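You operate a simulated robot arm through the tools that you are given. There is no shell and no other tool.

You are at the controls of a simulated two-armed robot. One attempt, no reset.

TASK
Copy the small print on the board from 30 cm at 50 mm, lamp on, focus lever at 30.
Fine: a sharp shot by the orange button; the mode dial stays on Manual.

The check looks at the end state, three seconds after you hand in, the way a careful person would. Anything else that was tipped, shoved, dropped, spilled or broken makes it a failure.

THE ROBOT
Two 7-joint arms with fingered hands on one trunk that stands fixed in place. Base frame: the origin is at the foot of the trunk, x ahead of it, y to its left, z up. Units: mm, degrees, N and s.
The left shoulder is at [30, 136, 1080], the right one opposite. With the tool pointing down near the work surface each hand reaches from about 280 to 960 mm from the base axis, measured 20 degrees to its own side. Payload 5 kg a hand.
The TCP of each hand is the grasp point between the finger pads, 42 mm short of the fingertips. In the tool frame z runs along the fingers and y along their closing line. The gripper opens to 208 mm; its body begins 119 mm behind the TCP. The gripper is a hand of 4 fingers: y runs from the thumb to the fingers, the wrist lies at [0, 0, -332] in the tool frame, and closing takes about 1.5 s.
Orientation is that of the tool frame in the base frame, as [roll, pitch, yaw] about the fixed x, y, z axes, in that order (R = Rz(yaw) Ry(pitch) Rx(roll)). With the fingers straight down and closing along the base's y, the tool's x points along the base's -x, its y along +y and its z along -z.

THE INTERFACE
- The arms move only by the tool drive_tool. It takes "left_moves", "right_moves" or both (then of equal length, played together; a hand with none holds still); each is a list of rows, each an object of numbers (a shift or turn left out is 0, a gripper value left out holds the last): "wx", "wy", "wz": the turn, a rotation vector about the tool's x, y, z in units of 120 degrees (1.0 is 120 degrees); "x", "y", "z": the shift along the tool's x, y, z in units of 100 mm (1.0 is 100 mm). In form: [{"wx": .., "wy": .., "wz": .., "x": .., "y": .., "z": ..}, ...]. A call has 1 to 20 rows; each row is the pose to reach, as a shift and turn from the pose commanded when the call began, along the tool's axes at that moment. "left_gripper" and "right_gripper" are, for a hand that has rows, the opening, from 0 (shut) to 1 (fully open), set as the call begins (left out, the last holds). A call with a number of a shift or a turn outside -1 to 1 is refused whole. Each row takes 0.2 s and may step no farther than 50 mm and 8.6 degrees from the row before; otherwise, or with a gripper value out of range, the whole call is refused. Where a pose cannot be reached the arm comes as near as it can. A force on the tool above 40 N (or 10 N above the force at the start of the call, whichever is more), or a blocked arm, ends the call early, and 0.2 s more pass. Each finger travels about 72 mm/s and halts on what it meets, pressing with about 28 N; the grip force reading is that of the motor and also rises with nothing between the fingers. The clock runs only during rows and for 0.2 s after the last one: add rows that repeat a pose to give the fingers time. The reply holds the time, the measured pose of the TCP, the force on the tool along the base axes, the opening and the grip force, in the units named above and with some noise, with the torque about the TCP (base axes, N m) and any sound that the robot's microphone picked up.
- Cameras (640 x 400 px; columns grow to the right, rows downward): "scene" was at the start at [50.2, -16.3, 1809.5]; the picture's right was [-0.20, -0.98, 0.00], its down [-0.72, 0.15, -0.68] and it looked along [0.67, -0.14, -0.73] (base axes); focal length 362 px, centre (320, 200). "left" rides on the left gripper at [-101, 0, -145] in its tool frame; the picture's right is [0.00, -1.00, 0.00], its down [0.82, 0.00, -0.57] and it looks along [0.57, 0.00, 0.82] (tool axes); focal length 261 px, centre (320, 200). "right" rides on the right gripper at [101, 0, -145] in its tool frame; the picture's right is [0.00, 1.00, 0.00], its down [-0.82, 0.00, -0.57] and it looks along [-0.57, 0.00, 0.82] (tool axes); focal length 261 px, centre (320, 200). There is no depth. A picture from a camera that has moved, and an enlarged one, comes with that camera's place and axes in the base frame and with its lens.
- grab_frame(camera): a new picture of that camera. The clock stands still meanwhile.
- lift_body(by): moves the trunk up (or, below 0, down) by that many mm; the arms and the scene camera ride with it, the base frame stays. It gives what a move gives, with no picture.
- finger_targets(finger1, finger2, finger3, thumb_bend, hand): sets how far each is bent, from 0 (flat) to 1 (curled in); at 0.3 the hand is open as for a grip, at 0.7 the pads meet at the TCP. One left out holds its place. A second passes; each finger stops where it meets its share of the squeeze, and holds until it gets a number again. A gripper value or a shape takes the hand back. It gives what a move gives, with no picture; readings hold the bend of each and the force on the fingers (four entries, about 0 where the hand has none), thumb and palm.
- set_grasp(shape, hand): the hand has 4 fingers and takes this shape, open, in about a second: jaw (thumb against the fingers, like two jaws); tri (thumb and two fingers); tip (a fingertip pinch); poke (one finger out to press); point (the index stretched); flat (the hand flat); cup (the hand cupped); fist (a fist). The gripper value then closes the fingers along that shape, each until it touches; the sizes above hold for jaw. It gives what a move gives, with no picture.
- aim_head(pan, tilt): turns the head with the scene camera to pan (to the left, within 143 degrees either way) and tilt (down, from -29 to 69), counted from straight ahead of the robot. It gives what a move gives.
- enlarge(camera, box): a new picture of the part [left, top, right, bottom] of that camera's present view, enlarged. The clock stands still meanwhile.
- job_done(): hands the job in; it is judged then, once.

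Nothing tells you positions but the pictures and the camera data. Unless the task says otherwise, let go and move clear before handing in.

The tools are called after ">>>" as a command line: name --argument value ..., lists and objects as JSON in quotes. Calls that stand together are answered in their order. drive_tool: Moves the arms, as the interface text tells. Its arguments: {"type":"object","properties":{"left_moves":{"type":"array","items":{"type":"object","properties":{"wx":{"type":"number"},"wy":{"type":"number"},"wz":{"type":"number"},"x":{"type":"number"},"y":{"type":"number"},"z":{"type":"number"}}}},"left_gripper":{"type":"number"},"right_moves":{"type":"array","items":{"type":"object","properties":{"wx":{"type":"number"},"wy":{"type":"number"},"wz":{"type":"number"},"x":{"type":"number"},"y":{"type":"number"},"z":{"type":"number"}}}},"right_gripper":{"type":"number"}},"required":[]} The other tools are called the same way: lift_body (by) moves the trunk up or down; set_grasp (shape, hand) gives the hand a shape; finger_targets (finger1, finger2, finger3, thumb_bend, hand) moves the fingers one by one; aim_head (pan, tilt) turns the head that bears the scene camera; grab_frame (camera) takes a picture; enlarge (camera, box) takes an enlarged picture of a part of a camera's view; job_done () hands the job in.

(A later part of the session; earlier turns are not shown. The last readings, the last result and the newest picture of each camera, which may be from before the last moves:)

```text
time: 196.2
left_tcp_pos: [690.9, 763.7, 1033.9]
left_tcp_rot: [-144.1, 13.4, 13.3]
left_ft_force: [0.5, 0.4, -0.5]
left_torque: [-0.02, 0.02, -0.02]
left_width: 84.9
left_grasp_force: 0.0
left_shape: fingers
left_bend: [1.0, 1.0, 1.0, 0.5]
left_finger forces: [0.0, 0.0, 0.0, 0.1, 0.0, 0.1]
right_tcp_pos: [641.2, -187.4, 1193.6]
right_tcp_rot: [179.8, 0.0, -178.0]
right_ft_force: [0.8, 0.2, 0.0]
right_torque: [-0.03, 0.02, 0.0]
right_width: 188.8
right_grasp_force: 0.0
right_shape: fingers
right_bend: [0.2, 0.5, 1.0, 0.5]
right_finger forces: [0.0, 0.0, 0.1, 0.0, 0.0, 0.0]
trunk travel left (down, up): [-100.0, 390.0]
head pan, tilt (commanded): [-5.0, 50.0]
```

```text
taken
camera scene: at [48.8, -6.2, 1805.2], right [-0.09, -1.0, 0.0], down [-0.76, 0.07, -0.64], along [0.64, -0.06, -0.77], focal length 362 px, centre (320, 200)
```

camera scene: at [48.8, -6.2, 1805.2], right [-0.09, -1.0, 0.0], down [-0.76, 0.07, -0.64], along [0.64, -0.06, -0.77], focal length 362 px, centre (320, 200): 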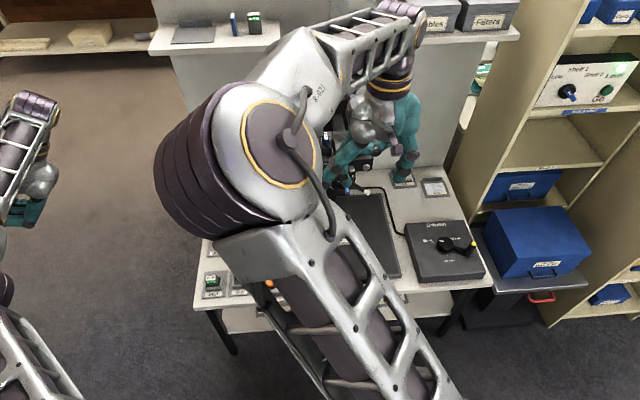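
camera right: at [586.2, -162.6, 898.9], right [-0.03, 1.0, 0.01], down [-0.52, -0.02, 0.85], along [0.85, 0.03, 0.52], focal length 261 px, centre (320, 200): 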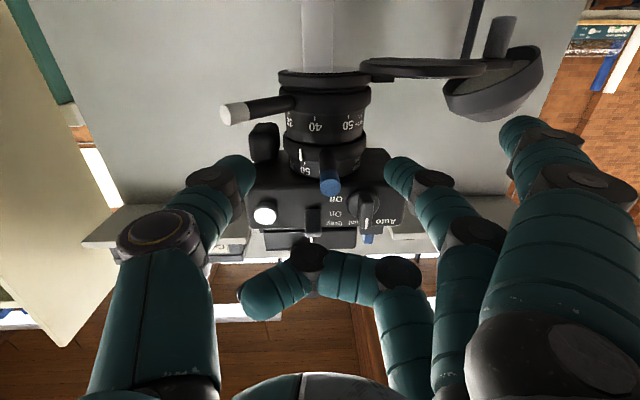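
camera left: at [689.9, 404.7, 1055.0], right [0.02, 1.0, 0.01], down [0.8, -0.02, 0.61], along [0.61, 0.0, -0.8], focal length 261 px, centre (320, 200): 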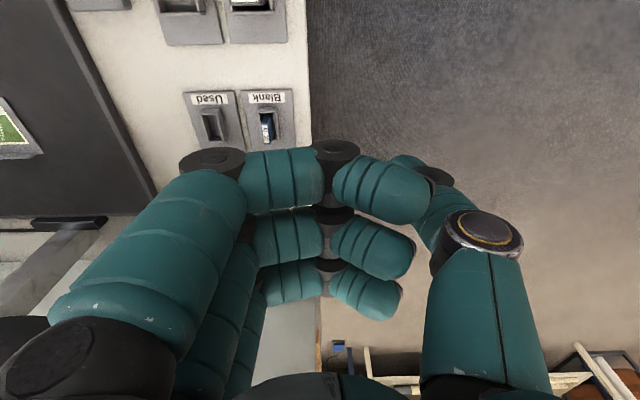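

The right arm moves inward freely. I'll continue to the left side.

>>> drive_tool --right_moves '[{"y": 0.2}, {"y": 0.4}, {"y": 0.6}, {"y": 0.8}, {"y": 1.0}, {"y": 1.0}]'

>>> drive_tool --right_moves '[{"y": 0.2}, {"y": 0.4}, {"y": 0.6}, {"y": 0.8}, {"y": 1.0}, {"y": 1.0}]'

>>> drive_tool --right_moves '[{"y": 0.2}, {"y": 0.4}, {"y": 0.6}, {"y": 0.8}, {"y": 1.0}, {"y": 1.0}]'

>>> grab_frame --camera "scene"

>>> grab_frame --camera "right"

```text
time: 197.6
left_tcp_pos: [690.1, 762.5, 1034.2]
left_tcp_rot: [-143.9, 13.4, 13.4]
left_ft_force: [0.1, -1.0, 0.0]
left_torque: [0.01, 0.0, -0.03]
left_width: 85.1
left_grasp_force: 0.0
left_shape: fingers
left_bend: [1.0, 1.0, 1.0, 0.5]
left_finger forces: [0.0, 0.1, 0.0, 0.1, 0.1, 0.0]
right_tcp_pos: [639.1, -88.0, 1194.1]
right_tcp_rot: [179.8, 0.0, -178.2]
right_ft_force: [-0.6, -0.5, 0.0]
right_torque: [-0.01, 0.02, -0.01]
right_width: 188.8
right_grasp_force: 0.2
right_shape: fingers
right_bend: [0.2, 0.5, 1.0, 0.5]
right_finger forces: [0.1, 0.1, 0.0, 0.0, 0.0, 0.0]
trunk travel left (down, up): [-100.0, 390.0]
head pan, tilt (commanded): [-5.0, 50.0]
```

```text
time: 199.0
left_tcp_pos: [689.3, 763.0, 1034.1]
left_tcp_rot: [-144.2, 13.5, 13.4]
left_ft_force: [0.6, -0.5, -0.6]
left_torque: [0.03, -0.03, -0.01]
left_width: 84.8
left_grasp_force: 0.0
left_shape: fingers
left_bend: [1.0, 1.0, 1.0, 0.5]
left_finger forces: [0.1, 0.1, 0.1, 0.1, 0.1, 0.0]
right_tcp_pos: [635.1, 12.8, 1195.5]
right_tcp_rot: [179.9, 0.0, -178.1]
right_ft_force: [-0.6, -0.3, 0.3]
right_torque: [0.05, 0.0, -0.02]
right_width: 188.9
right_grasp_force: 0.0
right_shape: fingers
right_bend: [0.2, 0.5, 1.0, 0.5]
right_finger forces: [0.0, 0.0, 0.1, 0.0, 0.0, 0.0]
trunk travel left (down, up): [-100.0, 390.0]
head pan, tilt (commanded): [-5.0, 50.0]
```

```text
time: 200.4
left_tcp_pos: [689.4, 762.6, 1033.1]
left_tcp_rot: [-144.1, 13.3, 13.4]
left_ft_force: [-0.2, -0.4, 0.0]
left_torque: [0.04, 0.0, 0.01]
left_width: 84.8
left_grasp_force: 0.1
left_shape: fingers
left_bend: [1.0, 1.0, 1.0, 0.5]
left_finger forces: [0.0, 0.0, 0.0, 0.0, 0.0, 0.0]
right_tcp_pos: [631.2, 112.0, 1196.3]
right_tcp_rot: [179.8, 0.0, -178.1]
right_ft_force: [-0.1, -0.3, 0.0]
right_torque: [0.03, -0.03, 0.0]
right_width: 189.0
right_grasp_force: 0.0
right_shape: fingers
right_bend: [0.2, 0.5, 1.0, 0.5]
right_finger forces: [0.0, 0.0, 0.0, 0.0, 0.0, 0.0]
trunk travel left (down, up): [-100.0, 390.0]
head pan, tilt (commanded): [-5.0, 50.0]
```

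```text
taken
camera scene: at [48.7, -6.8, 1805.2], right [-0.09, -1.0, 0.0], down [-0.76, 0.07, -0.64], along [0.64, -0.06, -0.77], focal length 362 px, centre (320, 200)
```

scene: 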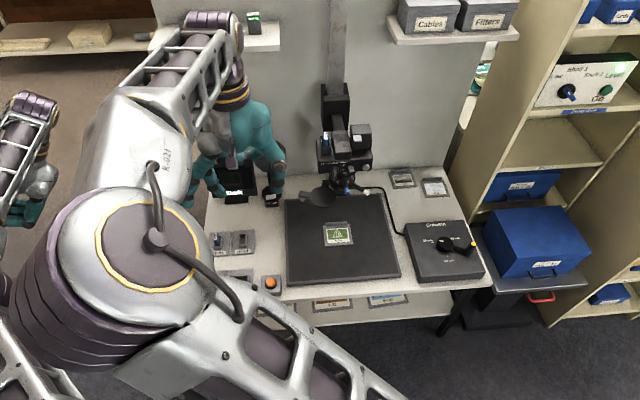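

```text
taken
camera right: at [530.4, 109.7, 1340.8], right [-0.03, 1.0, 0.0], down [0.82, 0.02, 0.57], along [0.57, 0.02, -0.82], focal length 261 px, centre (320, 200)
```

right: 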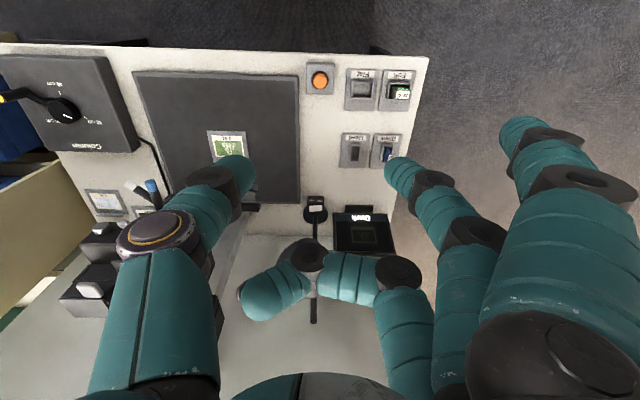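

Excellent: the right hand reaches over the left side easily, and its camera looks straight at the lamp switch. So the right hand will press it. I'll set its middle finger forward and descend, keeping the wrist well extended.

>>> finger_targets --hand "right" --finger1 0.2 --finger2 0.7 --finger3 1.0 --thumb_bend 0.45

>>> drive_tool --right_moves '[{"wy": -0.01, "x": -0.06, "z": 0.18}, {"wy": -0.02, "x": -0.13, "z": 0.36}, {"wy": -0.03, "x": -0.19, "z": 0.54}, {"wy": -0.04, "x": -0.26, "z": 0.72}, {"wy": -0.05, "x": -0.32, "z": 0.9}, {"wy": -0.05, "x": -0.32, "z": 0.9}]'

>>> drive_tool --right_moves '[{"wy": -0.01, "x": -0.045, "z": 0.18}, {"wy": -0.02, "x": -0.09, "z": 0.36}, {"wy": -0.03, "x": -0.13, "z": 0.54}, {"wy": -0.04, "x": -0.17, "z": 0.72}, {"wy": -0.05, "x": -0.22, "z": 0.9}, {"wy": -0.05, "x": -0.22, "z": 0.9}]'

>>> grab_frame --camera "right"

>>> grab_frame --camera "scene"

```text
time: 201.4
left_tcp_pos: [690.6, 763.2, 1032.4]
left_tcp_rot: [-144.1, 13.4, 13.4]
left_ft_force: [0.3, 0.5, -0.1]
left_torque: [0.0, -0.01, 0.03]
left_width: 84.6
left_grasp_force: 0.1
left_shape: fingers
left_bend: [1.0, 1.0, 1.0, 0.5]
left_finger forces: [0.1, 0.0, 0.1, 0.0, 0.0, 0.0]
right_tcp_pos: [631.3, 113.3, 1194.7]
right_tcp_rot: [179.8, 0.0, -177.9]
right_ft_force: [-0.1, 1.3, -0.3]
right_torque: [0.0, -0.02, 0.02]
right_width: 201.9
right_grasp_force: 0.0
right_shape: fingers
right_bend: [0.2, 0.7, 1.0, 0.45]
right_finger forces: [0.0, 0.0, 0.0, 0.0, 0.0, 0.0]
trunk travel left (down, up): [-100.0, 390.0]
head pan, tilt (commanded): [-5.0, 50.0]
```

```text
time: 202.8
left_tcp_pos: [690.0, 762.3, 1033.2]
left_tcp_rot: [-144.1, 13.4, 13.5]
left_ft_force: [0.2, 0.5, 1.4]
left_torque: [0.02, -0.05, -0.03]
left_width: 84.3
left_grasp_force: 0.2
left_shape: fingers
left_bend: [1.0, 1.0, 1.0, 0.5]
left_finger forces: [0.0, 0.0, 0.1, 0.0, 0.1, 0.0]
right_tcp_pos: [662.1, 114.5, 1104.8]
right_tcp_rot: [179.8, 6.0, -178.0]
right_ft_force: [0.9, -0.4, -0.8]
right_torque: [-0.01, 0.01, -0.01]
right_width: 201.9
right_grasp_force: 0.0
right_shape: fingers
right_bend: [0.2, 0.7, 1.0, 0.45]
right_finger forces: [0.0, 0.0, 0.1, 0.0, 0.0, 0.0]
trunk travel left (down, up): [-100.0, 390.0]
head pan, tilt (commanded): [-5.0, 50.0]
```

```text
time: 204.2
left_tcp_pos: [690.6, 763.0, 1032.0]
left_tcp_rot: [-144.1, 13.4, 13.4]
left_ft_force: [0.5, -1.1, 0.8]
left_torque: [0.02, -0.03, -0.02]
left_width: 84.6
left_grasp_force: 0.2
left_shape: fingers
left_bend: [1.0, 1.0, 1.0, 0.5]
left_finger forces: [0.1, 0.0, 0.1, 0.0, 0.0, 0.0]
right_tcp_pos: [694.5, 115.4, 1018.5]
right_tcp_rot: [179.8, 12.0, -178.1]
right_ft_force: [-0.2, 0.2, 1.0]
right_torque: [0.01, -0.04, 0.01]
right_width: 201.7
right_grasp_force: 0.2
right_shape: fingers
right_bend: [0.2, 0.7, 1.0, 0.45]
right_finger forces: [0.0, 0.0, 0.0, 0.0, 0.1, 0.0]
trunk travel left (down, up): [-100.0, 390.0]
head pan, tilt (commanded): [-5.0, 50.0]
```

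```text
taken
camera right: at [566.5, 111.9, 1139.3], right [-0.03, 1.0, 0.0], down [0.68, 0.02, 0.73], along [0.73, 0.02, -0.68], focal length 261 px, centre (320, 200)
```

right: 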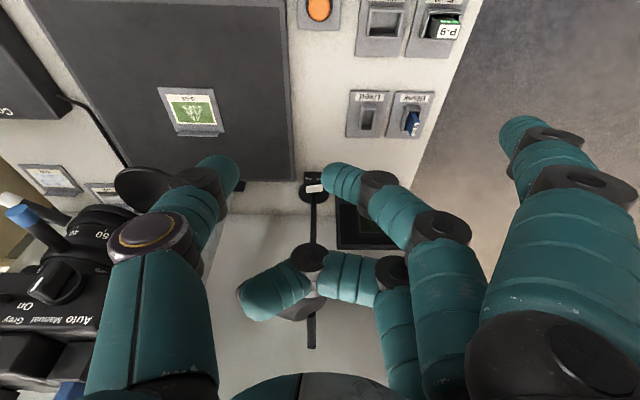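

```text
taken
camera scene: at [48.4, -6.4, 1805.3], right [-0.09, -1.0, 0.0], down [-0.76, 0.07, -0.64], along [0.64, -0.06, -0.77], focal length 362 px, centre (320, 200)
```

scene: 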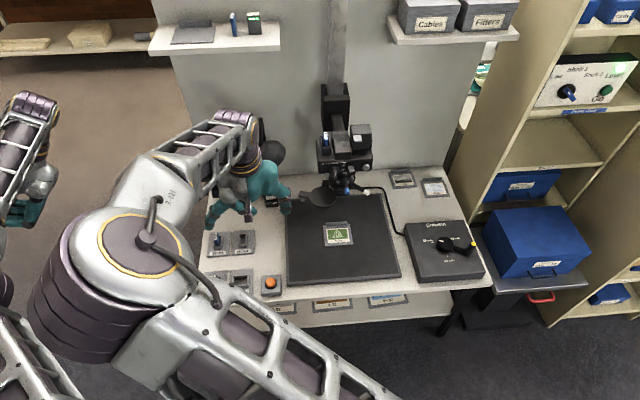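

>>> finger_targets --hand "right" --thumb_bend 0.6

>>> drive_tool --right_moves '[{"wy": -0.0067, "x": -0.027, "z": 0.14}, {"wy": -0.0133, "x": -0.054, "z": 0.28}, {"wy": -0.02, "x": -0.081, "z": 0.42}, {"wy": -0.0267, "x": -0.108, "z": 0.56}, {"wy": -0.0333, "x": -0.135, "z": 0.7}, {"wy": -0.0333, "x": -0.135, "z": 0.7}]'

>>> drive_tool --right_moves '[{"wy": -0.0067, "x": -0.022, "z": 0.14}, {"wy": -0.0133, "x": -0.044, "z": 0.28}, {"wy": -0.02, "x": -0.066, "z": 0.42}, {"wy": -0.0267, "x": -0.088, "z": 0.56}, {"wy": -0.0333, "x": -0.11, "z": 0.7}, {"wy": -0.0333, "x": -0.11, "z": 0.7}]'

>>> grab_frame --camera "right"

>>> enlarge --camera "scene" --box '[180, 80, 400, 250]'

```text
time: 205.2
left_tcp_pos: [690.1, 763.1, 1032.9]
left_tcp_rot: [-144.1, 13.3, 13.3]
left_ft_force: [0.5, 0.3, -0.6]
left_torque: [-0.02, 0.02, 0.02]
left_width: 84.9
left_grasp_force: 0.0
left_shape: fingers
left_bend: [1.0, 1.0, 1.0, 0.5]
left_finger forces: [0.0, 0.0, 0.1, 0.0, 0.1, 0.0]
right_tcp_pos: [694.4, 115.3, 1018.1]
right_tcp_rot: [179.8, 12.0, -178.1]
right_ft_force: [-0.5, 0.3, -0.7]
right_torque: [0.02, -0.01, 0.02]
right_width: 163.7
right_grasp_force: 0.2
right_shape: fingers
right_bend: [0.2, 0.7, 1.0, 0.6]
right_finger forces: [0.0, 0.0, 0.0, 0.0, 0.1, 0.0]
trunk travel left (down, up): [-100.0, 390.0]
head pan, tilt (commanded): [-5.0, 50.0]
```

```text
time: 206.6
left_tcp_pos: [689.5, 763.4, 1033.7]
left_tcp_rot: [-144.1, 13.5, 13.3]
left_ft_force: [0.1, 0.7, 0.8]
left_torque: [0.04, -0.03, -0.02]
left_width: 84.7
left_grasp_force: 0.0
left_shape: fingers
left_bend: [1.0, 1.0, 1.0, 0.5]
left_finger forces: [0.0, 0.1, 0.0, 0.0, 0.0, 0.1]
right_tcp_pos: [723.0, 117.0, 951.4]
right_tcp_rot: [179.8, 16.1, -178.1]
right_ft_force: [0.0, -0.3, 0.3]
right_torque: [-0.02, -0.01, 0.02]
right_width: 163.4
right_grasp_force: 0.0
right_shape: fingers
right_bend: [0.2, 0.7, 1.0, 0.6]
right_finger forces: [0.0, 0.0, 0.0, 0.0, 0.0, 0.0]
trunk travel left (down, up): [-100.0, 390.0]
head pan, tilt (commanded): [-5.0, 50.0]
```

```text
time: 208.0
left_tcp_pos: [690.5, 763.1, 1033.1]
left_tcp_rot: [-144.1, 13.3, 13.5]
left_ft_force: [-0.1, 0.0, -0.5]
left_torque: [0.01, -0.03, -0.03]
left_width: 84.5
left_grasp_force: 0.1
left_shape: fingers
left_bend: [1.0, 1.0, 1.0, 0.5]
left_finger forces: [0.0, 0.1, 0.1, 0.1, 0.0, 0.0]
right_tcp_pos: [752.6, 118.2, 888.3]
right_tcp_rot: [179.8, 20.1, -178.1]
right_ft_force: [-0.4, -0.7, 0.8]
right_torque: [0.0, -0.05, 0.01]
right_width: 163.3
right_grasp_force: 0.1
right_shape: fingers
right_bend: [0.2, 0.7, 1.0, 0.6]
right_finger forces: [0.0, 0.0, 0.1, 0.0, 0.1, 0.0]
trunk travel left (down, up): [-100.0, 390.0]
head pan, tilt (commanded): [-5.0, 50.0]
```

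```text
taken
camera right: at [608.3, 114.1, 989.7], right [-0.03, 1.0, 0.0], down [0.57, 0.01, 0.82], along [0.82, 0.03, -0.58], focal length 261 px, centre (320, 200)
```

right: 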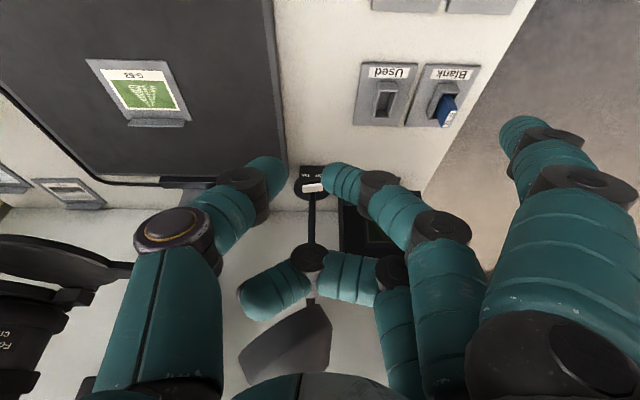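

```text
2.35 times, centred on (290, 165) of scene
camera zoom: at [48.5, -6.4, 1805.3], right [-0.09, -1.0, 0.0], down [-0.76, 0.07, -0.64], along [0.64, -0.06, -0.77], focal length 852 px, centre (391, 282)
```

zoom: 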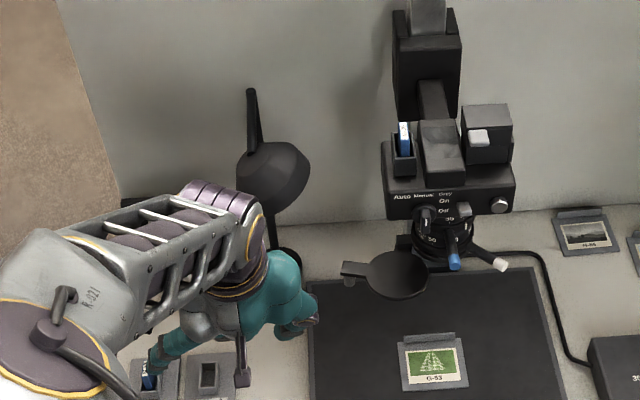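

The right arm works well here. The camera sees the middle fingertip, thumb tip and the switch. I'll continue forward and tilt more, staying under the lamp head.

>>> drive_tool --right_moves '[{"wy": -0.0216, "x": -0.115, "y": -0.01, "z": 0.14}, {"wy": -0.0432, "x": -0.23, "y": -0.02, "z": 0.28}, {"wy": -0.0648, "x": -0.346, "y": -0.03, "z": 0.42}, {"wy": -0.0864, "x": -0.461, "y": -0.04, "z": 0.56}, {"wy": -0.108, "x": -0.576, "y": -0.05, "z": 0.7}, {"wy": -0.108, "x": -0.576, "y": -0.05, "z": 0.7}]'

>>> grab_frame --camera "right"

>>> enlarge --camera "scene" --box '[180, 80, 400, 250]'

```text
time: 209.4
left_tcp_pos: [689.7, 764.0, 1033.8]
left_tcp_rot: [-144.1, 13.3, 13.6]
left_ft_force: [-0.7, -0.2, 0.3]
left_torque: [-0.01, -0.09, 0.06]
left_width: 84.6
left_grasp_force: 0.0
left_shape: fingers
left_bend: [1.0, 1.0, 1.0, 0.5]
left_finger forces: [0.0, 0.0, 0.0, 0.1, 0.0, 0.0]
right_tcp_pos: [831.0, 116.8, 842.5]
right_tcp_rot: [179.8, 33.0, -178.1]
right_ft_force: [-1.2, 0.6, 0.9]
right_torque: [0.0, 0.0, -0.02]
right_width: 163.7
right_grasp_force: 0.0
right_shape: fingers
right_bend: [0.2, 0.7, 1.0, 0.6]
right_finger forces: [0.0, 0.1, 0.0, 0.1, 0.0, 0.0]
trunk travel left (down, up): [-100.0, 390.0]
head pan, tilt (commanded): [-5.0, 50.0]
```

```text
taken
camera right: at [667.1, 111.6, 909.1], right [-0.03, 1.0, 0.01], down [0.38, 0.01, 0.93], along [0.93, 0.03, -0.38], focal length 261 px, centre (320, 200)
```

right: 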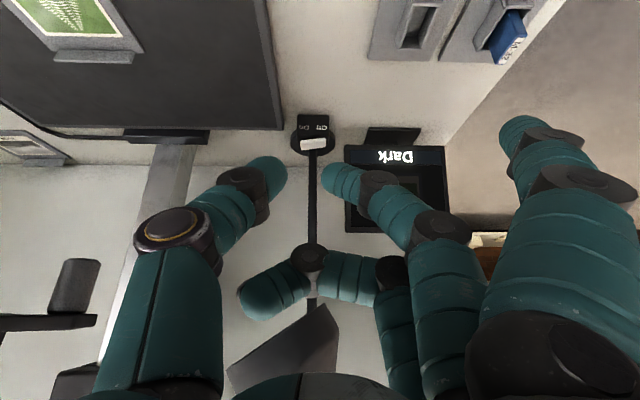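

```text
2.35 times, centred on (290, 165) of scene
camera zoom: at [48.2, -6.0, 1805.3], right [-0.09, -1.0, 0.0], down [-0.76, 0.07, -0.64], along [0.64, -0.06, -0.77], focal length 852 px, centre (391, 282)
```

zoom: 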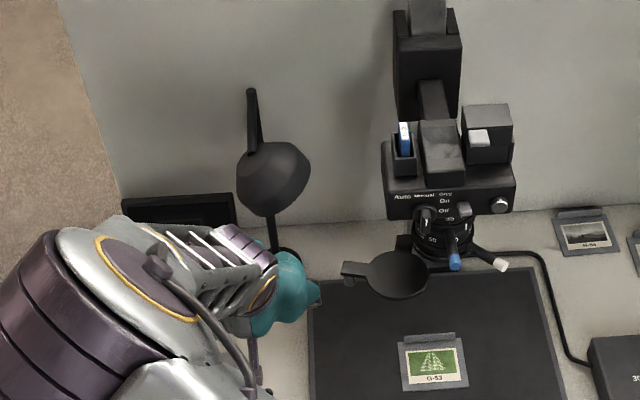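

>>> enlarge --camera "right" --box '[260, 90, 400, 200]'

```text
3.64 times, centred on (330, 145) of right
camera zoom: at [667.1, 111.6, 909.1], right [-0.03, 1.0, 0.01], down [0.38, 0.01, 0.93], along [0.93, 0.03, -0.38], focal length 948 px, centre (284, 400)
```

zoom: 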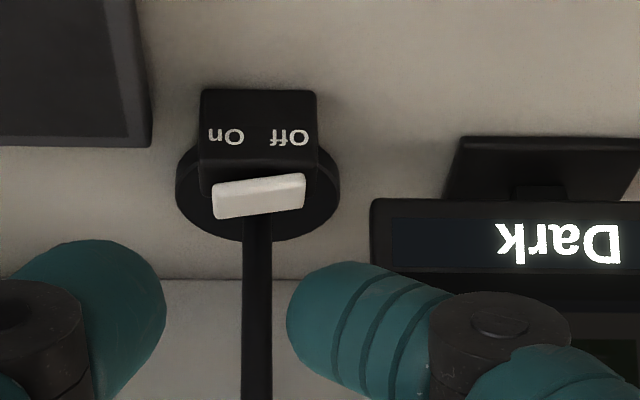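

The rocker's On side is confirmed at [1040, 100, 658]. Two more steps forward and down, passing under the lamp head.

>>> drive_tool --right_moves '[{"wy": -0.02, "x": -0.014, "y": -0.025, "z": 0.16}, {"wy": -0.04, "x": -0.028, "y": -0.05, "z": 0.32}, {"wy": -0.06, "x": -0.043, "y": -0.076, "z": 0.475}, {"wy": -0.08, "x": -0.057, "y": -0.1, "z": 0.63}, {"wy": -0.1, "x": -0.071, "y": -0.126, "z": 0.79}, {"wy": -0.1, "x": -0.071, "y": -0.126, "z": 0.79}]'

>>> drive_tool --right_moves '[{"wy": -0.0167, "x": -0.02, "y": -0.024, "z": 0.148}, {"wy": -0.0333, "x": -0.042, "y": -0.048, "z": 0.297}, {"wy": -0.05, "x": -0.064, "y": -0.072, "z": 0.445}, {"wy": -0.0667, "x": -0.085, "y": -0.096, "z": 0.594}, {"wy": -0.0833, "x": -0.106, "y": -0.12, "z": 0.742}, {"wy": -0.0833, "x": -0.106, "y": -0.12, "z": 0.742}]'

>>> grab_frame --camera "right"

>>> enlarge --camera "scene" --box '[180, 100, 360, 240]'

```text
time: 210.8
left_tcp_pos: [689.6, 764.5, 1033.8]
left_tcp_rot: [-144.1, 13.4, 13.4]
left_ft_force: [-0.8, -0.3, 0.2]
left_torque: [-0.05, 0.0, -0.03]
left_width: 84.7
left_grasp_force: 0.1
left_shape: fingers
left_bend: [1.0, 1.0, 1.0, 0.5]
left_finger forces: [0.0, 0.1, 0.0, 0.0, 0.0, 0.0]
right_tcp_pos: [879.2, 104.4, 779.5]
right_tcp_rot: [179.8, 45.0, -178.2]
right_ft_force: [-0.3, -0.2, -0.4]
right_torque: [0.02, 0.0, 0.03]
right_width: 163.5
right_grasp_force: 0.2
right_shape: fingers
right_bend: [0.2, 0.7, 1.0, 0.6]
right_finger forces: [0.1, 0.0, 0.1, 0.0, 0.0, 0.0]
trunk travel left (down, up): [-100.0, 390.0]
head pan, tilt (commanded): [-5.0, 50.0]
```

```text
time: 212.2
left_tcp_pos: [689.8, 764.5, 1033.8]
left_tcp_rot: [-144.1, 13.3, 13.5]
left_ft_force: [-0.6, -1.0, 0.4]
left_torque: [-0.04, -0.02, -0.05]
left_width: 84.8
left_grasp_force: 0.1
left_shape: fingers
left_bend: [1.0, 1.0, 1.0, 0.5]
left_finger forces: [0.1, 0.0, 0.0, 0.0, 0.0, 0.0]
right_tcp_pos: [941.0, 94.8, 735.2]
right_tcp_rot: [179.8, 54.9, -178.3]
right_ft_force: [0.2, -0.1, 0.4]
right_torque: [0.0, -0.03, 0.0]
right_width: 163.3
right_grasp_force: 0.0
right_shape: fingers
right_bend: [0.2, 0.7, 1.0, 0.6]
right_finger forces: [0.0, 0.0, 0.2, 0.0, 0.1, 0.1]
trunk travel left (down, up): [-100.0, 390.0]
head pan, tilt (commanded): [-5.0, 50.0]
```

```text
taken
camera right: at [763.9, 89.5, 735.6], right [-0.03, 1.0, 0.01], down [0.0, -0.01, 1.0], along [1.0, 0.03, 0.0], focal length 261 px, centre (320, 200)
```

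right: 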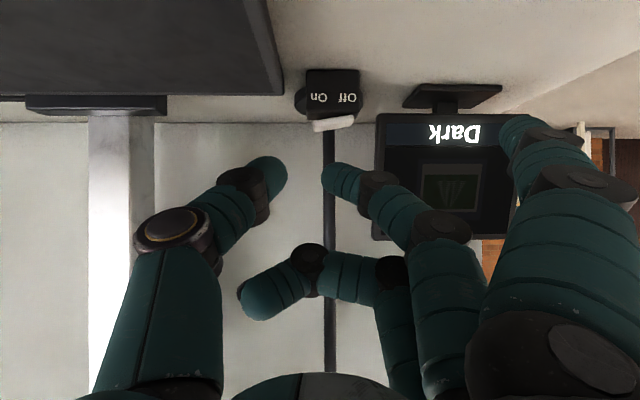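

```text
2.86 times, centred on (270, 170) of scene
camera zoom: at [48.5, -6.3, 1805.3], right [-0.09, -1.0, 0.0], down [-0.76, 0.07, -0.64], along [0.64, -0.06, -0.77], focal length 1034 px, centre (463, 286)
```

zoom: 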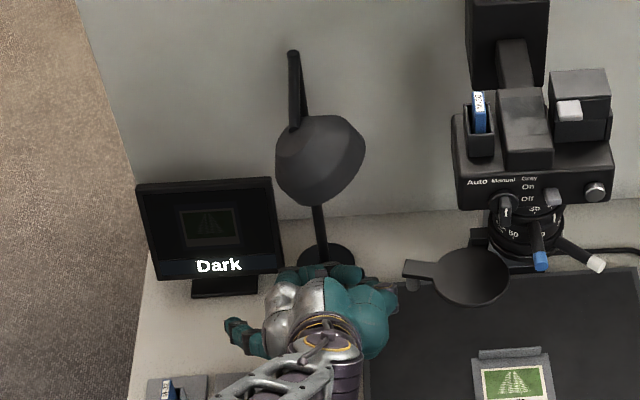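

The camera looks level at the switch; the fingertip must come 9 mm right and 60 mm forward. I'll position it just above the On side.

>>> drive_tool --right_moves '[{"wy": -0.007, "x": -0.023, "y": -0.018, "z": 0.106}, {"wy": -0.014, "x": -0.046, "y": -0.036, "z": 0.212}, {"wy": -0.021, "x": -0.07, "y": -0.054, "z": 0.317}, {"wy": -0.028, "x": -0.093, "y": -0.072, "z": 0.423}, {"wy": -0.035, "x": -0.116, "y": -0.09, "z": 0.53}, {"wy": -0.0417, "x": -0.139, "y": -0.108, "z": 0.635}, {"wy": -0.0417, "x": -0.139, "y": -0.108, "z": 0.635}]'

>>> grab_frame --camera "right"

>>> enlarge --camera "right" --box '[250, 80, 410, 220]'

>>> enlarge --camera "scene" --box '[220, 130, 340, 230]'

```text
time: 213.8
left_tcp_pos: [691.8, 762.4, 1034.6]
left_tcp_rot: [-144.1, 13.5, 13.5]
left_ft_force: [0.1, 0.2, 1.3]
left_torque: [-0.04, 0.0, -0.02]
left_width: 84.6
left_grasp_force: 0.2
left_shape: fingers
left_bend: [1.0, 1.0, 1.0, 0.5]
left_finger forces: [0.0, 0.0, 0.0, 0.0, 0.0, 0.0]
right_tcp_pos: [1000.0, 86.7, 709.0]
right_tcp_rot: [179.6, 60.0, -178.4]
right_ft_force: [0.5, 0.4, 1.0]
right_torque: [0.0, -0.03, -0.03]
right_width: 163.4
right_grasp_force: 0.1
right_shape: fingers
right_bend: [0.2, 0.7, 1.0, 0.6]
right_finger forces: [0.0, 0.1, 0.0, 0.0, 0.0, 0.0]
trunk travel left (down, up): [-100.0, 390.0]
head pan, tilt (commanded): [-5.0, 50.0]
```

```text
taken
camera right: at [824.4, 81.4, 694.6], right [-0.03, 1.0, 0.01], down [-0.08, -0.01, 1.0], along [1.0, 0.03, 0.08], focal length 261 px, centre (320, 200)
```

right: 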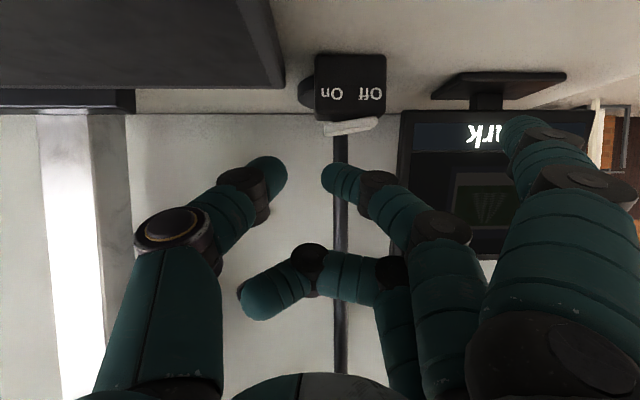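

```text
2.86 times, centred on (330, 150) of right
camera zoom: at [824.4, 81.4, 694.6], right [-0.03, 1.0, 0.01], down [-0.08, -0.01, 1.0], along [1.0, 0.03, 0.08], focal length 745 px, centre (291, 343)
```

zoom: 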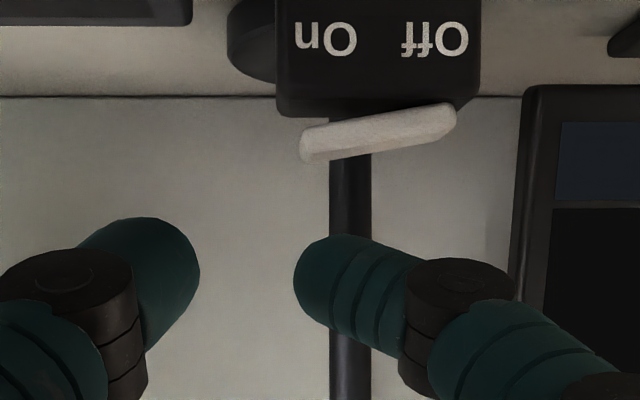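

```text
4.00 times, centred on (280, 180) of scene
camera zoom: at [48.6, -6.3, 1805.3], right [-0.09, -1.0, 0.0], down [-0.76, 0.07, -0.64], along [0.64, -0.06, -0.77], focal length 1448 px, centre (480, 280)
```

zoom: 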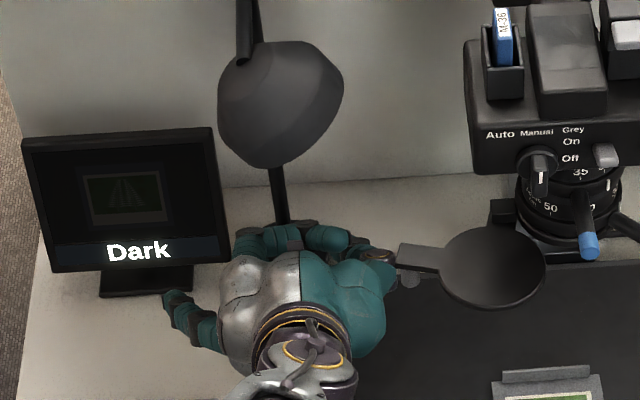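

The fingertip is directly above the raised On end with about a 22 mm gap. I'll press straight down in small steps to about 32 mm.

>>> drive_tool --right_moves '[{"x": 0.087, "z": 0.05}, {"x": 0.156, "z": 0.09}, {"x": 0.19, "z": 0.11}, {"x": 0.216, "z": 0.125}, {"x": 0.242, "z": 0.14}, {"x": 0.268, "z": 0.155}, {"x": 0.268, "z": 0.155}]'

>>> enlarge --camera "right" --box '[250, 60, 410, 200]'

>>> enlarge --camera "scene" --box '[220, 130, 340, 230]'

```text
time: 215.4
left_tcp_pos: [689.1, 762.5, 1033.9]
left_tcp_rot: [-144.2, 13.4, 13.4]
left_ft_force: [0.5, -0.2, 0.3]
left_torque: [-0.01, 0.03, -0.05]
left_width: 84.8
left_grasp_force: 0.1
left_shape: fingers
left_bend: [1.0, 1.0, 1.0, 0.5]
left_finger forces: [0.0, 0.0, 0.0, 0.0, 0.0, 0.0]
right_tcp_pos: [1001.3, 86.6, 681.6]
right_tcp_rot: [179.5, 60.1, -178.4]
right_ft_force: [4.3, 0.8, 15.9]
right_torque: [0.19, -0.61, -0.01]
right_width: 163.5
right_grasp_force: 8.4
right_shape: fingers
right_bend: [0.2, 0.71, 1.0, 0.6]
right_finger forces: [0.1, 15.6, 0.0, 0.0, 0.0, 0.0]
trunk travel left (down, up): [-100.0, 390.0]
head pan, tilt (commanded): [-5.0, 50.0]
```

```text
2.86 times, centred on (330, 130) of right
camera zoom: at [825.4, 81.9, 666.2], right [-0.03, 1.0, 0.01], down [-0.09, -0.01, 1.0], along [1.0, 0.03, 0.09], focal length 745 px, centre (291, 400)
```

zoom: 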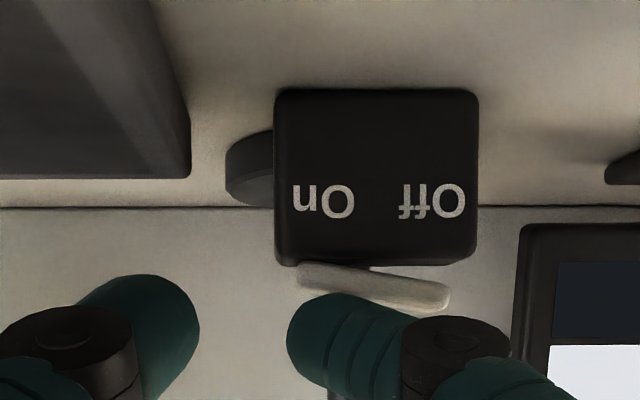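

```text
4.00 times, centred on (280, 180) of scene
camera zoom: at [47.4, -6.4, 1805.4], right [-0.09, -1.0, 0.0], down [-0.76, 0.07, -0.64], along [0.64, -0.06, -0.77], focal length 1448 px, centre (480, 280)
```

zoom: 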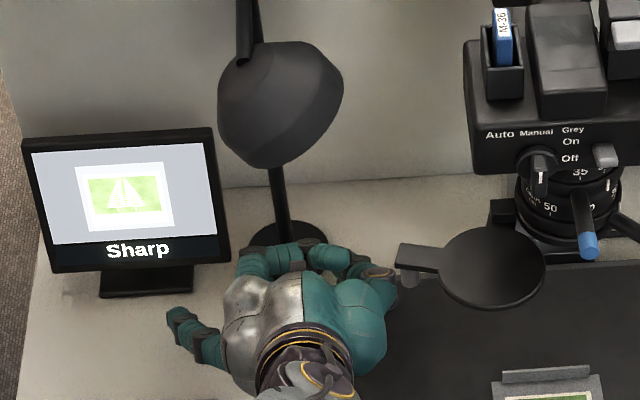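

The lamp is on and the monitor now reads "Sharp". I'll lift the finger straight off the switch and retrace the path back out.

>>> drive_tool --right_moves '[{"x": -0.09, "z": -0.05}, {"x": -0.18, "z": -0.1}, {"x": -0.268, "z": -0.155}, {"x": -0.268, "z": -0.155}]'

>>> enlarge --camera "right" --box '[250, 60, 410, 200]'

>>> drive_tool --right_moves '[{"wy": 0.007, "x": 0.023, "y": 0.018, "z": -0.106}, {"wy": 0.014, "x": 0.046, "y": 0.036, "z": -0.212}, {"wy": 0.021, "x": 0.062, "y": 0.054, "z": -0.32}, {"wy": 0.028, "x": 0.075, "y": 0.072, "z": -0.427}, {"wy": 0.035, "x": 0.08, "y": 0.09, "z": -0.535}, {"wy": 0.0417, "x": 0.085, "y": 0.108, "z": -0.643}, {"wy": 0.0417, "x": 0.085, "y": 0.108, "z": -0.643}]'

```text
time: 216.4
left_tcp_pos: [690.1, 764.3, 1034.5]
left_tcp_rot: [-144.1, 13.4, 13.4]
left_ft_force: [0.0, -0.4, -0.2]
left_torque: [0.04, 0.04, 0.01]
left_width: 84.7
left_grasp_force: 0.0
left_shape: fingers
left_bend: [1.0, 1.0, 1.0, 0.5]
left_finger forces: [0.1, 0.1, 0.0, 0.1, 0.0, 0.1]
right_tcp_pos: [1001.1, 86.9, 709.4]
right_tcp_rot: [179.6, 59.9, -178.3]
right_ft_force: [-0.5, -0.2, 0.3]
right_torque: [-0.01, -0.01, 0.03]
right_width: 163.5
right_grasp_force: 0.0
right_shape: fingers
right_bend: [0.2, 0.7, 1.0, 0.6]
right_finger forces: [0.0, 0.1, 0.0, 0.0, 0.1, 0.0]
trunk travel left (down, up): [-100.0, 390.0]
head pan, tilt (commanded): [-5.0, 50.0]
```

```text
2.86 times, centred on (330, 130) of right
camera zoom: at [824.5, 81.6, 694.5], right [-0.03, 1.0, 0.01], down [-0.08, -0.01, 1.0], along [1.0, 0.03, 0.08], focal length 745 px, centre (291, 400)
```

zoom: 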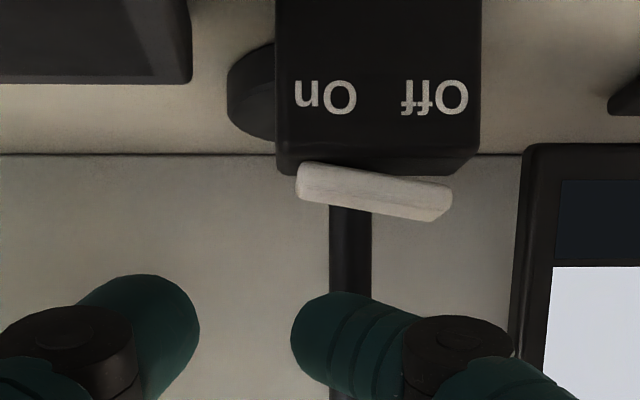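

```text
time: 218.0
left_tcp_pos: [690.2, 763.0, 1032.7]
left_tcp_rot: [-144.0, 13.5, 13.4]
left_ft_force: [1.0, -1.3, 0.1]
left_torque: [0.0, 0.02, 0.01]
left_width: 84.7
left_grasp_force: 0.0
left_shape: fingers
left_bend: [1.0, 1.0, 1.0, 0.5]
left_finger forces: [0.1, 0.1, 0.0, 0.0, 0.0, 0.0]
right_tcp_pos: [940.8, 95.2, 733.6]
right_tcp_rot: [179.7, 54.9, -178.2]
right_ft_force: [0.6, 0.0, 0.0]
right_torque: [0.01, 0.03, -0.01]
right_width: 163.6
right_grasp_force: 0.2
right_shape: fingers
right_bend: [0.2, 0.7, 1.0, 0.6]
right_finger forces: [0.0, 0.1, 0.0, 0.0, 0.0, 0.0]
trunk travel left (down, up): [-100.0, 390.0]
head pan, tilt (commanded): [-5.0, 50.0]
```

The rocker holds On. I'll continue retracing the path out from under the lamp.

>>> drive_tool --right_moves '[{"wy": 0.0167, "x": -0.004, "y": 0.022, "z": -0.154}, {"wy": 0.0333, "x": -0.009, "y": 0.044, "z": -0.308}, {"wy": 0.05, "x": -0.013, "y": 0.066, "z": -0.462}, {"wy": 0.0667, "x": -0.018, "y": 0.088, "z": -0.616}, {"wy": 0.0833, "x": -0.022, "y": 0.11, "z": -0.77}, {"wy": 0.0833, "x": -0.022, "y": 0.11, "z": -0.77}]'

>>> drive_tool --right_moves '[{"wy": 0.02, "x": -0.021, "y": 0.028, "z": -0.157}, {"wy": 0.04, "x": -0.042, "y": 0.056, "z": -0.314}, {"wy": 0.06, "x": -0.064, "y": 0.084, "z": -0.471}, {"wy": 0.08, "x": -0.085, "y": 0.112, "z": -0.628}, {"wy": 0.1, "x": -0.106, "y": 0.14, "z": -0.785}, {"wy": 0.1, "x": -0.106, "y": 0.14, "z": -0.785}]'

>>> drive_tool --right_moves '[{"wy": 0.0216, "x": 0.082, "y": 0.007, "z": -0.162}, {"wy": 0.0432, "x": 0.164, "y": 0.014, "z": -0.324}, {"wy": 0.0648, "x": 0.246, "y": 0.022, "z": -0.485}, {"wy": 0.0864, "x": 0.328, "y": 0.029, "z": -0.647}, {"wy": 0.108, "x": 0.41, "y": 0.036, "z": -0.809}, {"wy": 0.108, "x": 0.41, "y": 0.036, "z": -0.809}]'

>>> grab_frame --camera "right"

>>> grab_frame --camera "scene"

```text
time: 219.4
left_tcp_pos: [690.1, 763.3, 1033.6]
left_tcp_rot: [-144.2, 13.4, 13.4]
left_ft_force: [-0.9, 0.0, -0.1]
left_torque: [-0.01, 0.02, -0.02]
left_width: 84.7
left_grasp_force: 0.1
left_shape: fingers
left_bend: [1.0, 1.0, 1.0, 0.5]
left_finger forces: [0.1, 0.0, 0.0, 0.0, 0.0, 0.0]
right_tcp_pos: [877.2, 104.1, 779.4]
right_tcp_rot: [179.8, 44.9, -178.2]
right_ft_force: [0.7, 0.9, -0.8]
right_torque: [-0.01, -0.02, 0.02]
right_width: 163.4
right_grasp_force: 0.1
right_shape: fingers
right_bend: [0.2, 0.7, 1.0, 0.6]
right_finger forces: [0.0, 0.0, 0.1, 0.0, 0.0, 0.1]
trunk travel left (down, up): [-100.0, 390.0]
head pan, tilt (commanded): [-5.0, 50.0]
```

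```text
time: 220.8
left_tcp_pos: [691.3, 763.5, 1032.6]
left_tcp_rot: [-144.0, 13.3, 13.5]
left_ft_force: [-0.5, 1.3, 0.2]
left_torque: [-0.01, 0.02, 0.05]
left_width: 84.6
left_grasp_force: 0.0
left_shape: fingers
left_bend: [1.0, 1.0, 1.0, 0.5]
left_finger forces: [0.1, 0.0, 0.0, 0.0, 0.1, 0.0]
right_tcp_pos: [829.8, 116.9, 842.8]
right_tcp_rot: [179.8, 32.9, -178.1]
right_ft_force: [0.6, 0.0, -0.6]
right_torque: [-0.03, -0.01, -0.02]
right_width: 163.5
right_grasp_force: 0.0
right_shape: fingers
right_bend: [0.2, 0.7, 1.0, 0.6]
right_finger forces: [0.0, 0.0, 0.0, 0.0, 0.0, 0.0]
trunk travel left (down, up): [-100.0, 390.0]
head pan, tilt (commanded): [-5.0, 50.0]
```

```text
time: 222.2
left_tcp_pos: [690.2, 763.5, 1032.6]
left_tcp_rot: [-144.0, 13.5, 13.4]
left_ft_force: [0.0, -0.1, -0.6]
left_torque: [0.02, 0.04, -0.01]
left_width: 84.7
left_grasp_force: 0.0
left_shape: fingers
left_bend: [1.0, 1.0, 1.0, 0.5]
left_finger forces: [0.0, 0.1, 0.0, 0.0, 0.0, 0.1]
right_tcp_pos: [752.0, 117.2, 889.0]
right_tcp_rot: [179.8, 19.9, -178.1]
right_ft_force: [0.5, -0.4, 0.0]
right_torque: [0.0, 0.01, -0.01]
right_width: 163.5
right_grasp_force: 0.1
right_shape: fingers
right_bend: [0.2, 0.7, 1.0, 0.6]
right_finger forces: [0.0, 0.1, 0.0, 0.0, 0.1, 0.0]
trunk travel left (down, up): [-100.0, 390.0]
head pan, tilt (commanded): [-5.0, 50.0]
```

```text
taken
camera right: at [606.6, 113.0, 990.7], right [-0.03, 1.0, 0.0], down [0.58, 0.01, 0.82], along [0.82, 0.03, -0.58], focal length 261 px, centre (320, 200)
```

right: 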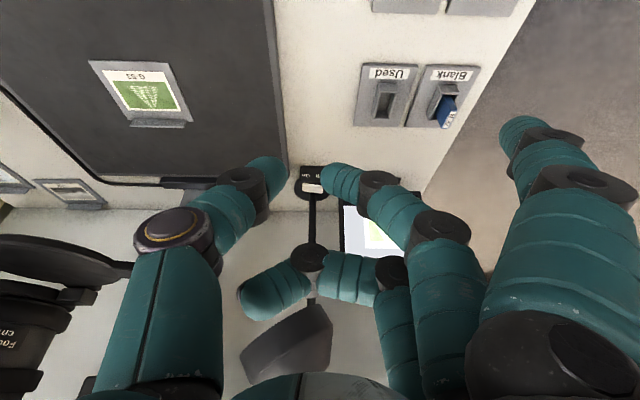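

```text
taken
camera scene: at [49.2, -5.8, 1805.2], right [-0.09, -1.0, 0.0], down [-0.76, 0.07, -0.64], along [0.64, -0.06, -0.77], focal length 362 px, centre (320, 200)
```

scene: 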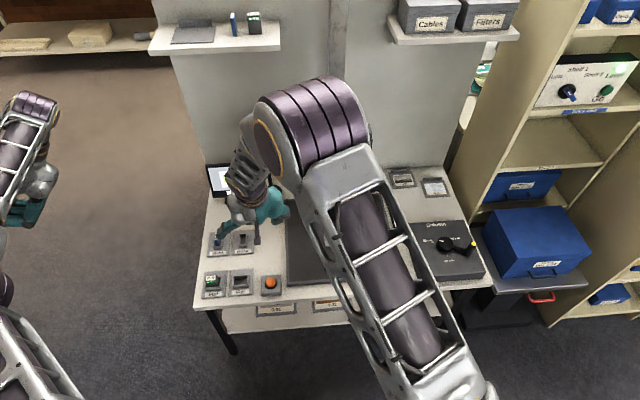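

Back out in the clear. Next is the orange button at about [660, 114, 637], so I'll bring the right hand upright above it.

>>> drive_tool --right_moves '[{"wy": 0.033, "x": 0.11, "y": -0.02, "z": -0.06}, {"wy": 0.067, "x": 0.22, "y": -0.04, "z": -0.12}, {"wy": 0.1, "x": 0.33, "y": -0.06, "z": -0.19}, {"wy": 0.133, "x": 0.44, "y": -0.08, "z": -0.25}, {"wy": 0.167, "x": 0.545, "y": -0.1, "z": -0.315}, {"wy": 0.167, "x": 0.545, "y": -0.1, "z": -0.315}]'

>>> grab_frame --camera "right"

>>> grab_frame --camera "scene"

```text
time: 223.6
left_tcp_pos: [690.4, 763.5, 1033.1]
left_tcp_rot: [-144.1, 13.4, 13.5]
left_ft_force: [-0.9, 1.3, 0.0]
left_torque: [0.0, 0.0, -0.03]
left_width: 84.9
left_grasp_force: 0.0
left_shape: fingers
left_bend: [1.0, 1.0, 1.0, 0.5]
left_finger forces: [0.0, 0.0, 0.0, 0.1, 0.1, 0.0]
right_tcp_pos: [689.7, 105.3, 899.6]
right_tcp_rot: [179.8, -0.1, -178.0]
right_ft_force: [-0.5, 0.6, 0.9]
right_torque: [-0.01, -0.03, -0.01]
right_width: 163.4
right_grasp_force: 0.1
right_shape: fingers
right_bend: [0.2, 0.7, 1.0, 0.6]
right_finger forces: [0.0, 0.1, 0.0, 0.0, 0.0, 0.0]
trunk travel left (down, up): [-100.0, 390.0]
head pan, tilt (commanded): [-5.0, 50.0]
```

```text
taken
camera right: at [589.0, 101.9, 1045.0], right [-0.03, 1.0, 0.0], down [0.82, 0.02, 0.57], along [0.57, 0.02, -0.82], focal length 261 px, centre (320, 200)
```

right: 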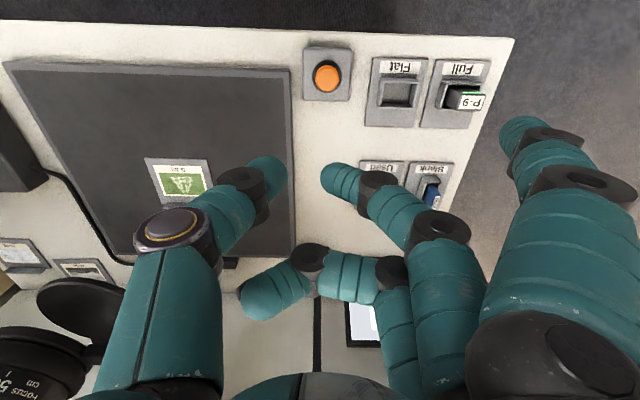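

```text
taken
camera scene: at [48.5, -6.0, 1805.2], right [-0.09, -1.0, 0.0], down [-0.76, 0.07, -0.64], along [0.64, -0.06, -0.77], focal length 362 px, centre (320, 200)
```

scene: 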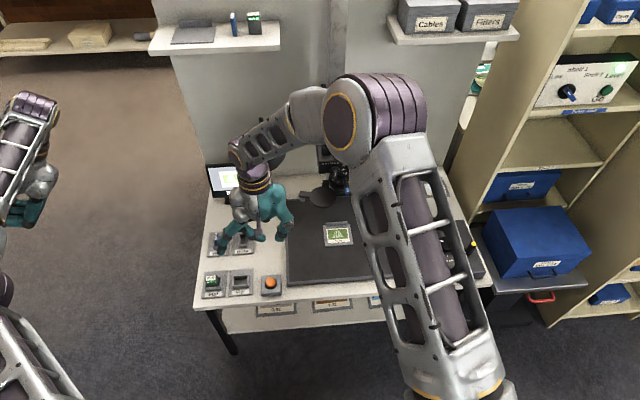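

The button is at [659, 114] in this view. I'll curl the flat finger so it can't touch the docks, roll the hand slightly so the thumb stays high over the board, and move above the button.

>>> finger_targets --hand "right" --finger1 1.0

>>> drive_tool --right_moves '[{"wx": 0.021, "x": 0.08, "y": 0.01, "z": 0.2}, {"wx": 0.042, "x": 0.16, "y": 0.02, "z": 0.4}, {"wx": 0.063, "x": 0.24, "y": 0.03, "z": 0.6}, {"wx": 0.083, "x": 0.31, "y": 0.04, "z": 0.8}, {"wx": 0.083, "x": 0.31, "y": 0.04, "z": 1.0}, {"wx": 0.083, "x": 0.31, "y": 0.04, "z": 1.0}]'

>>> grab_frame --camera "right"

>>> enlarge --camera "scene" --box '[190, 180, 330, 310]'

```text
time: 224.6
left_tcp_pos: [690.9, 762.5, 1032.6]
left_tcp_rot: [-144.1, 13.5, 13.5]
left_ft_force: [0.4, 0.8, 0.1]
left_torque: [0.01, 0.0, -0.04]
left_width: 84.9
left_grasp_force: 0.1
left_shape: fingers
left_bend: [1.0, 1.0, 1.0, 0.5]
left_finger forces: [0.0, 0.0, 0.0, 0.0, 0.0, 0.1]
right_tcp_pos: [690.7, 105.0, 899.7]
right_tcp_rot: [179.8, -0.1, -178.0]
right_ft_force: [-0.2, -0.2, -0.1]
right_torque: [0.04, 0.0, 0.0]
right_width: 76.6
right_grasp_force: 0.0
right_shape: fingers
right_bend: [1.0, 0.7, 1.0, 0.6]
right_finger forces: [0.0, 0.1, 0.1, 0.0, 0.0, 0.1]
trunk travel left (down, up): [-100.0, 390.0]
head pan, tilt (commanded): [-5.0, 50.0]
```

```text
time: 226.0
left_tcp_pos: [690.5, 763.5, 1034.0]
left_tcp_rot: [-144.1, 13.4, 13.6]
left_ft_force: [-0.4, 0.0, 0.2]
left_torque: [0.02, -0.05, 0.0]
left_width: 84.5
left_grasp_force: 0.1
left_shape: fingers
left_bend: [1.0, 1.0, 1.0, 0.5]
left_finger forces: [0.0, 0.1, 0.0, 0.1, 0.0, 0.0]
right_tcp_pos: [658.4, 108.0, 800.0]
right_tcp_rot: [-170.3, 0.0, -178.0]
right_ft_force: [-0.5, 1.3, 0.0]
right_torque: [0.0, -0.01, -0.03]
right_width: 77.1
right_grasp_force: 0.1
right_shape: fingers
right_bend: [1.0, 0.7, 1.0, 0.6]
right_finger forces: [0.1, 0.0, 0.0, 0.0, 0.0, 0.0]
trunk travel left (down, up): [-100.0, 390.0]
head pan, tilt (commanded): [-5.0, 50.0]
```

```text
taken
camera right: at [556.8, 130.5, 943.1], right [-0.03, 0.98, -0.17], down [0.82, 0.12, 0.56], along [0.58, -0.12, -0.81], focal length 261 px, centre (320, 200)
```

right: 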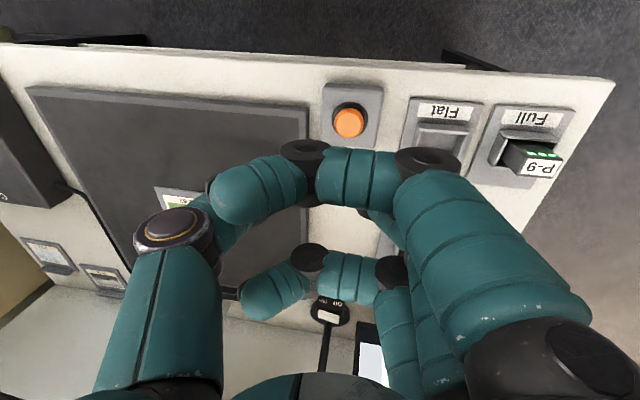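

```text
3.08 times, centred on (260, 245) of scene
camera zoom: at [48.3, -6.3, 1805.3], right [-0.09, -1.0, 0.0], down [-0.76, 0.07, -0.64], along [0.64, -0.06, -0.77], focal length 1114 px, centre (505, 62)
```

zoom: 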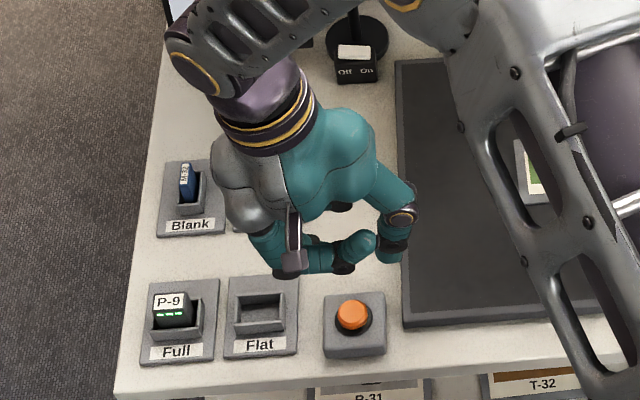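

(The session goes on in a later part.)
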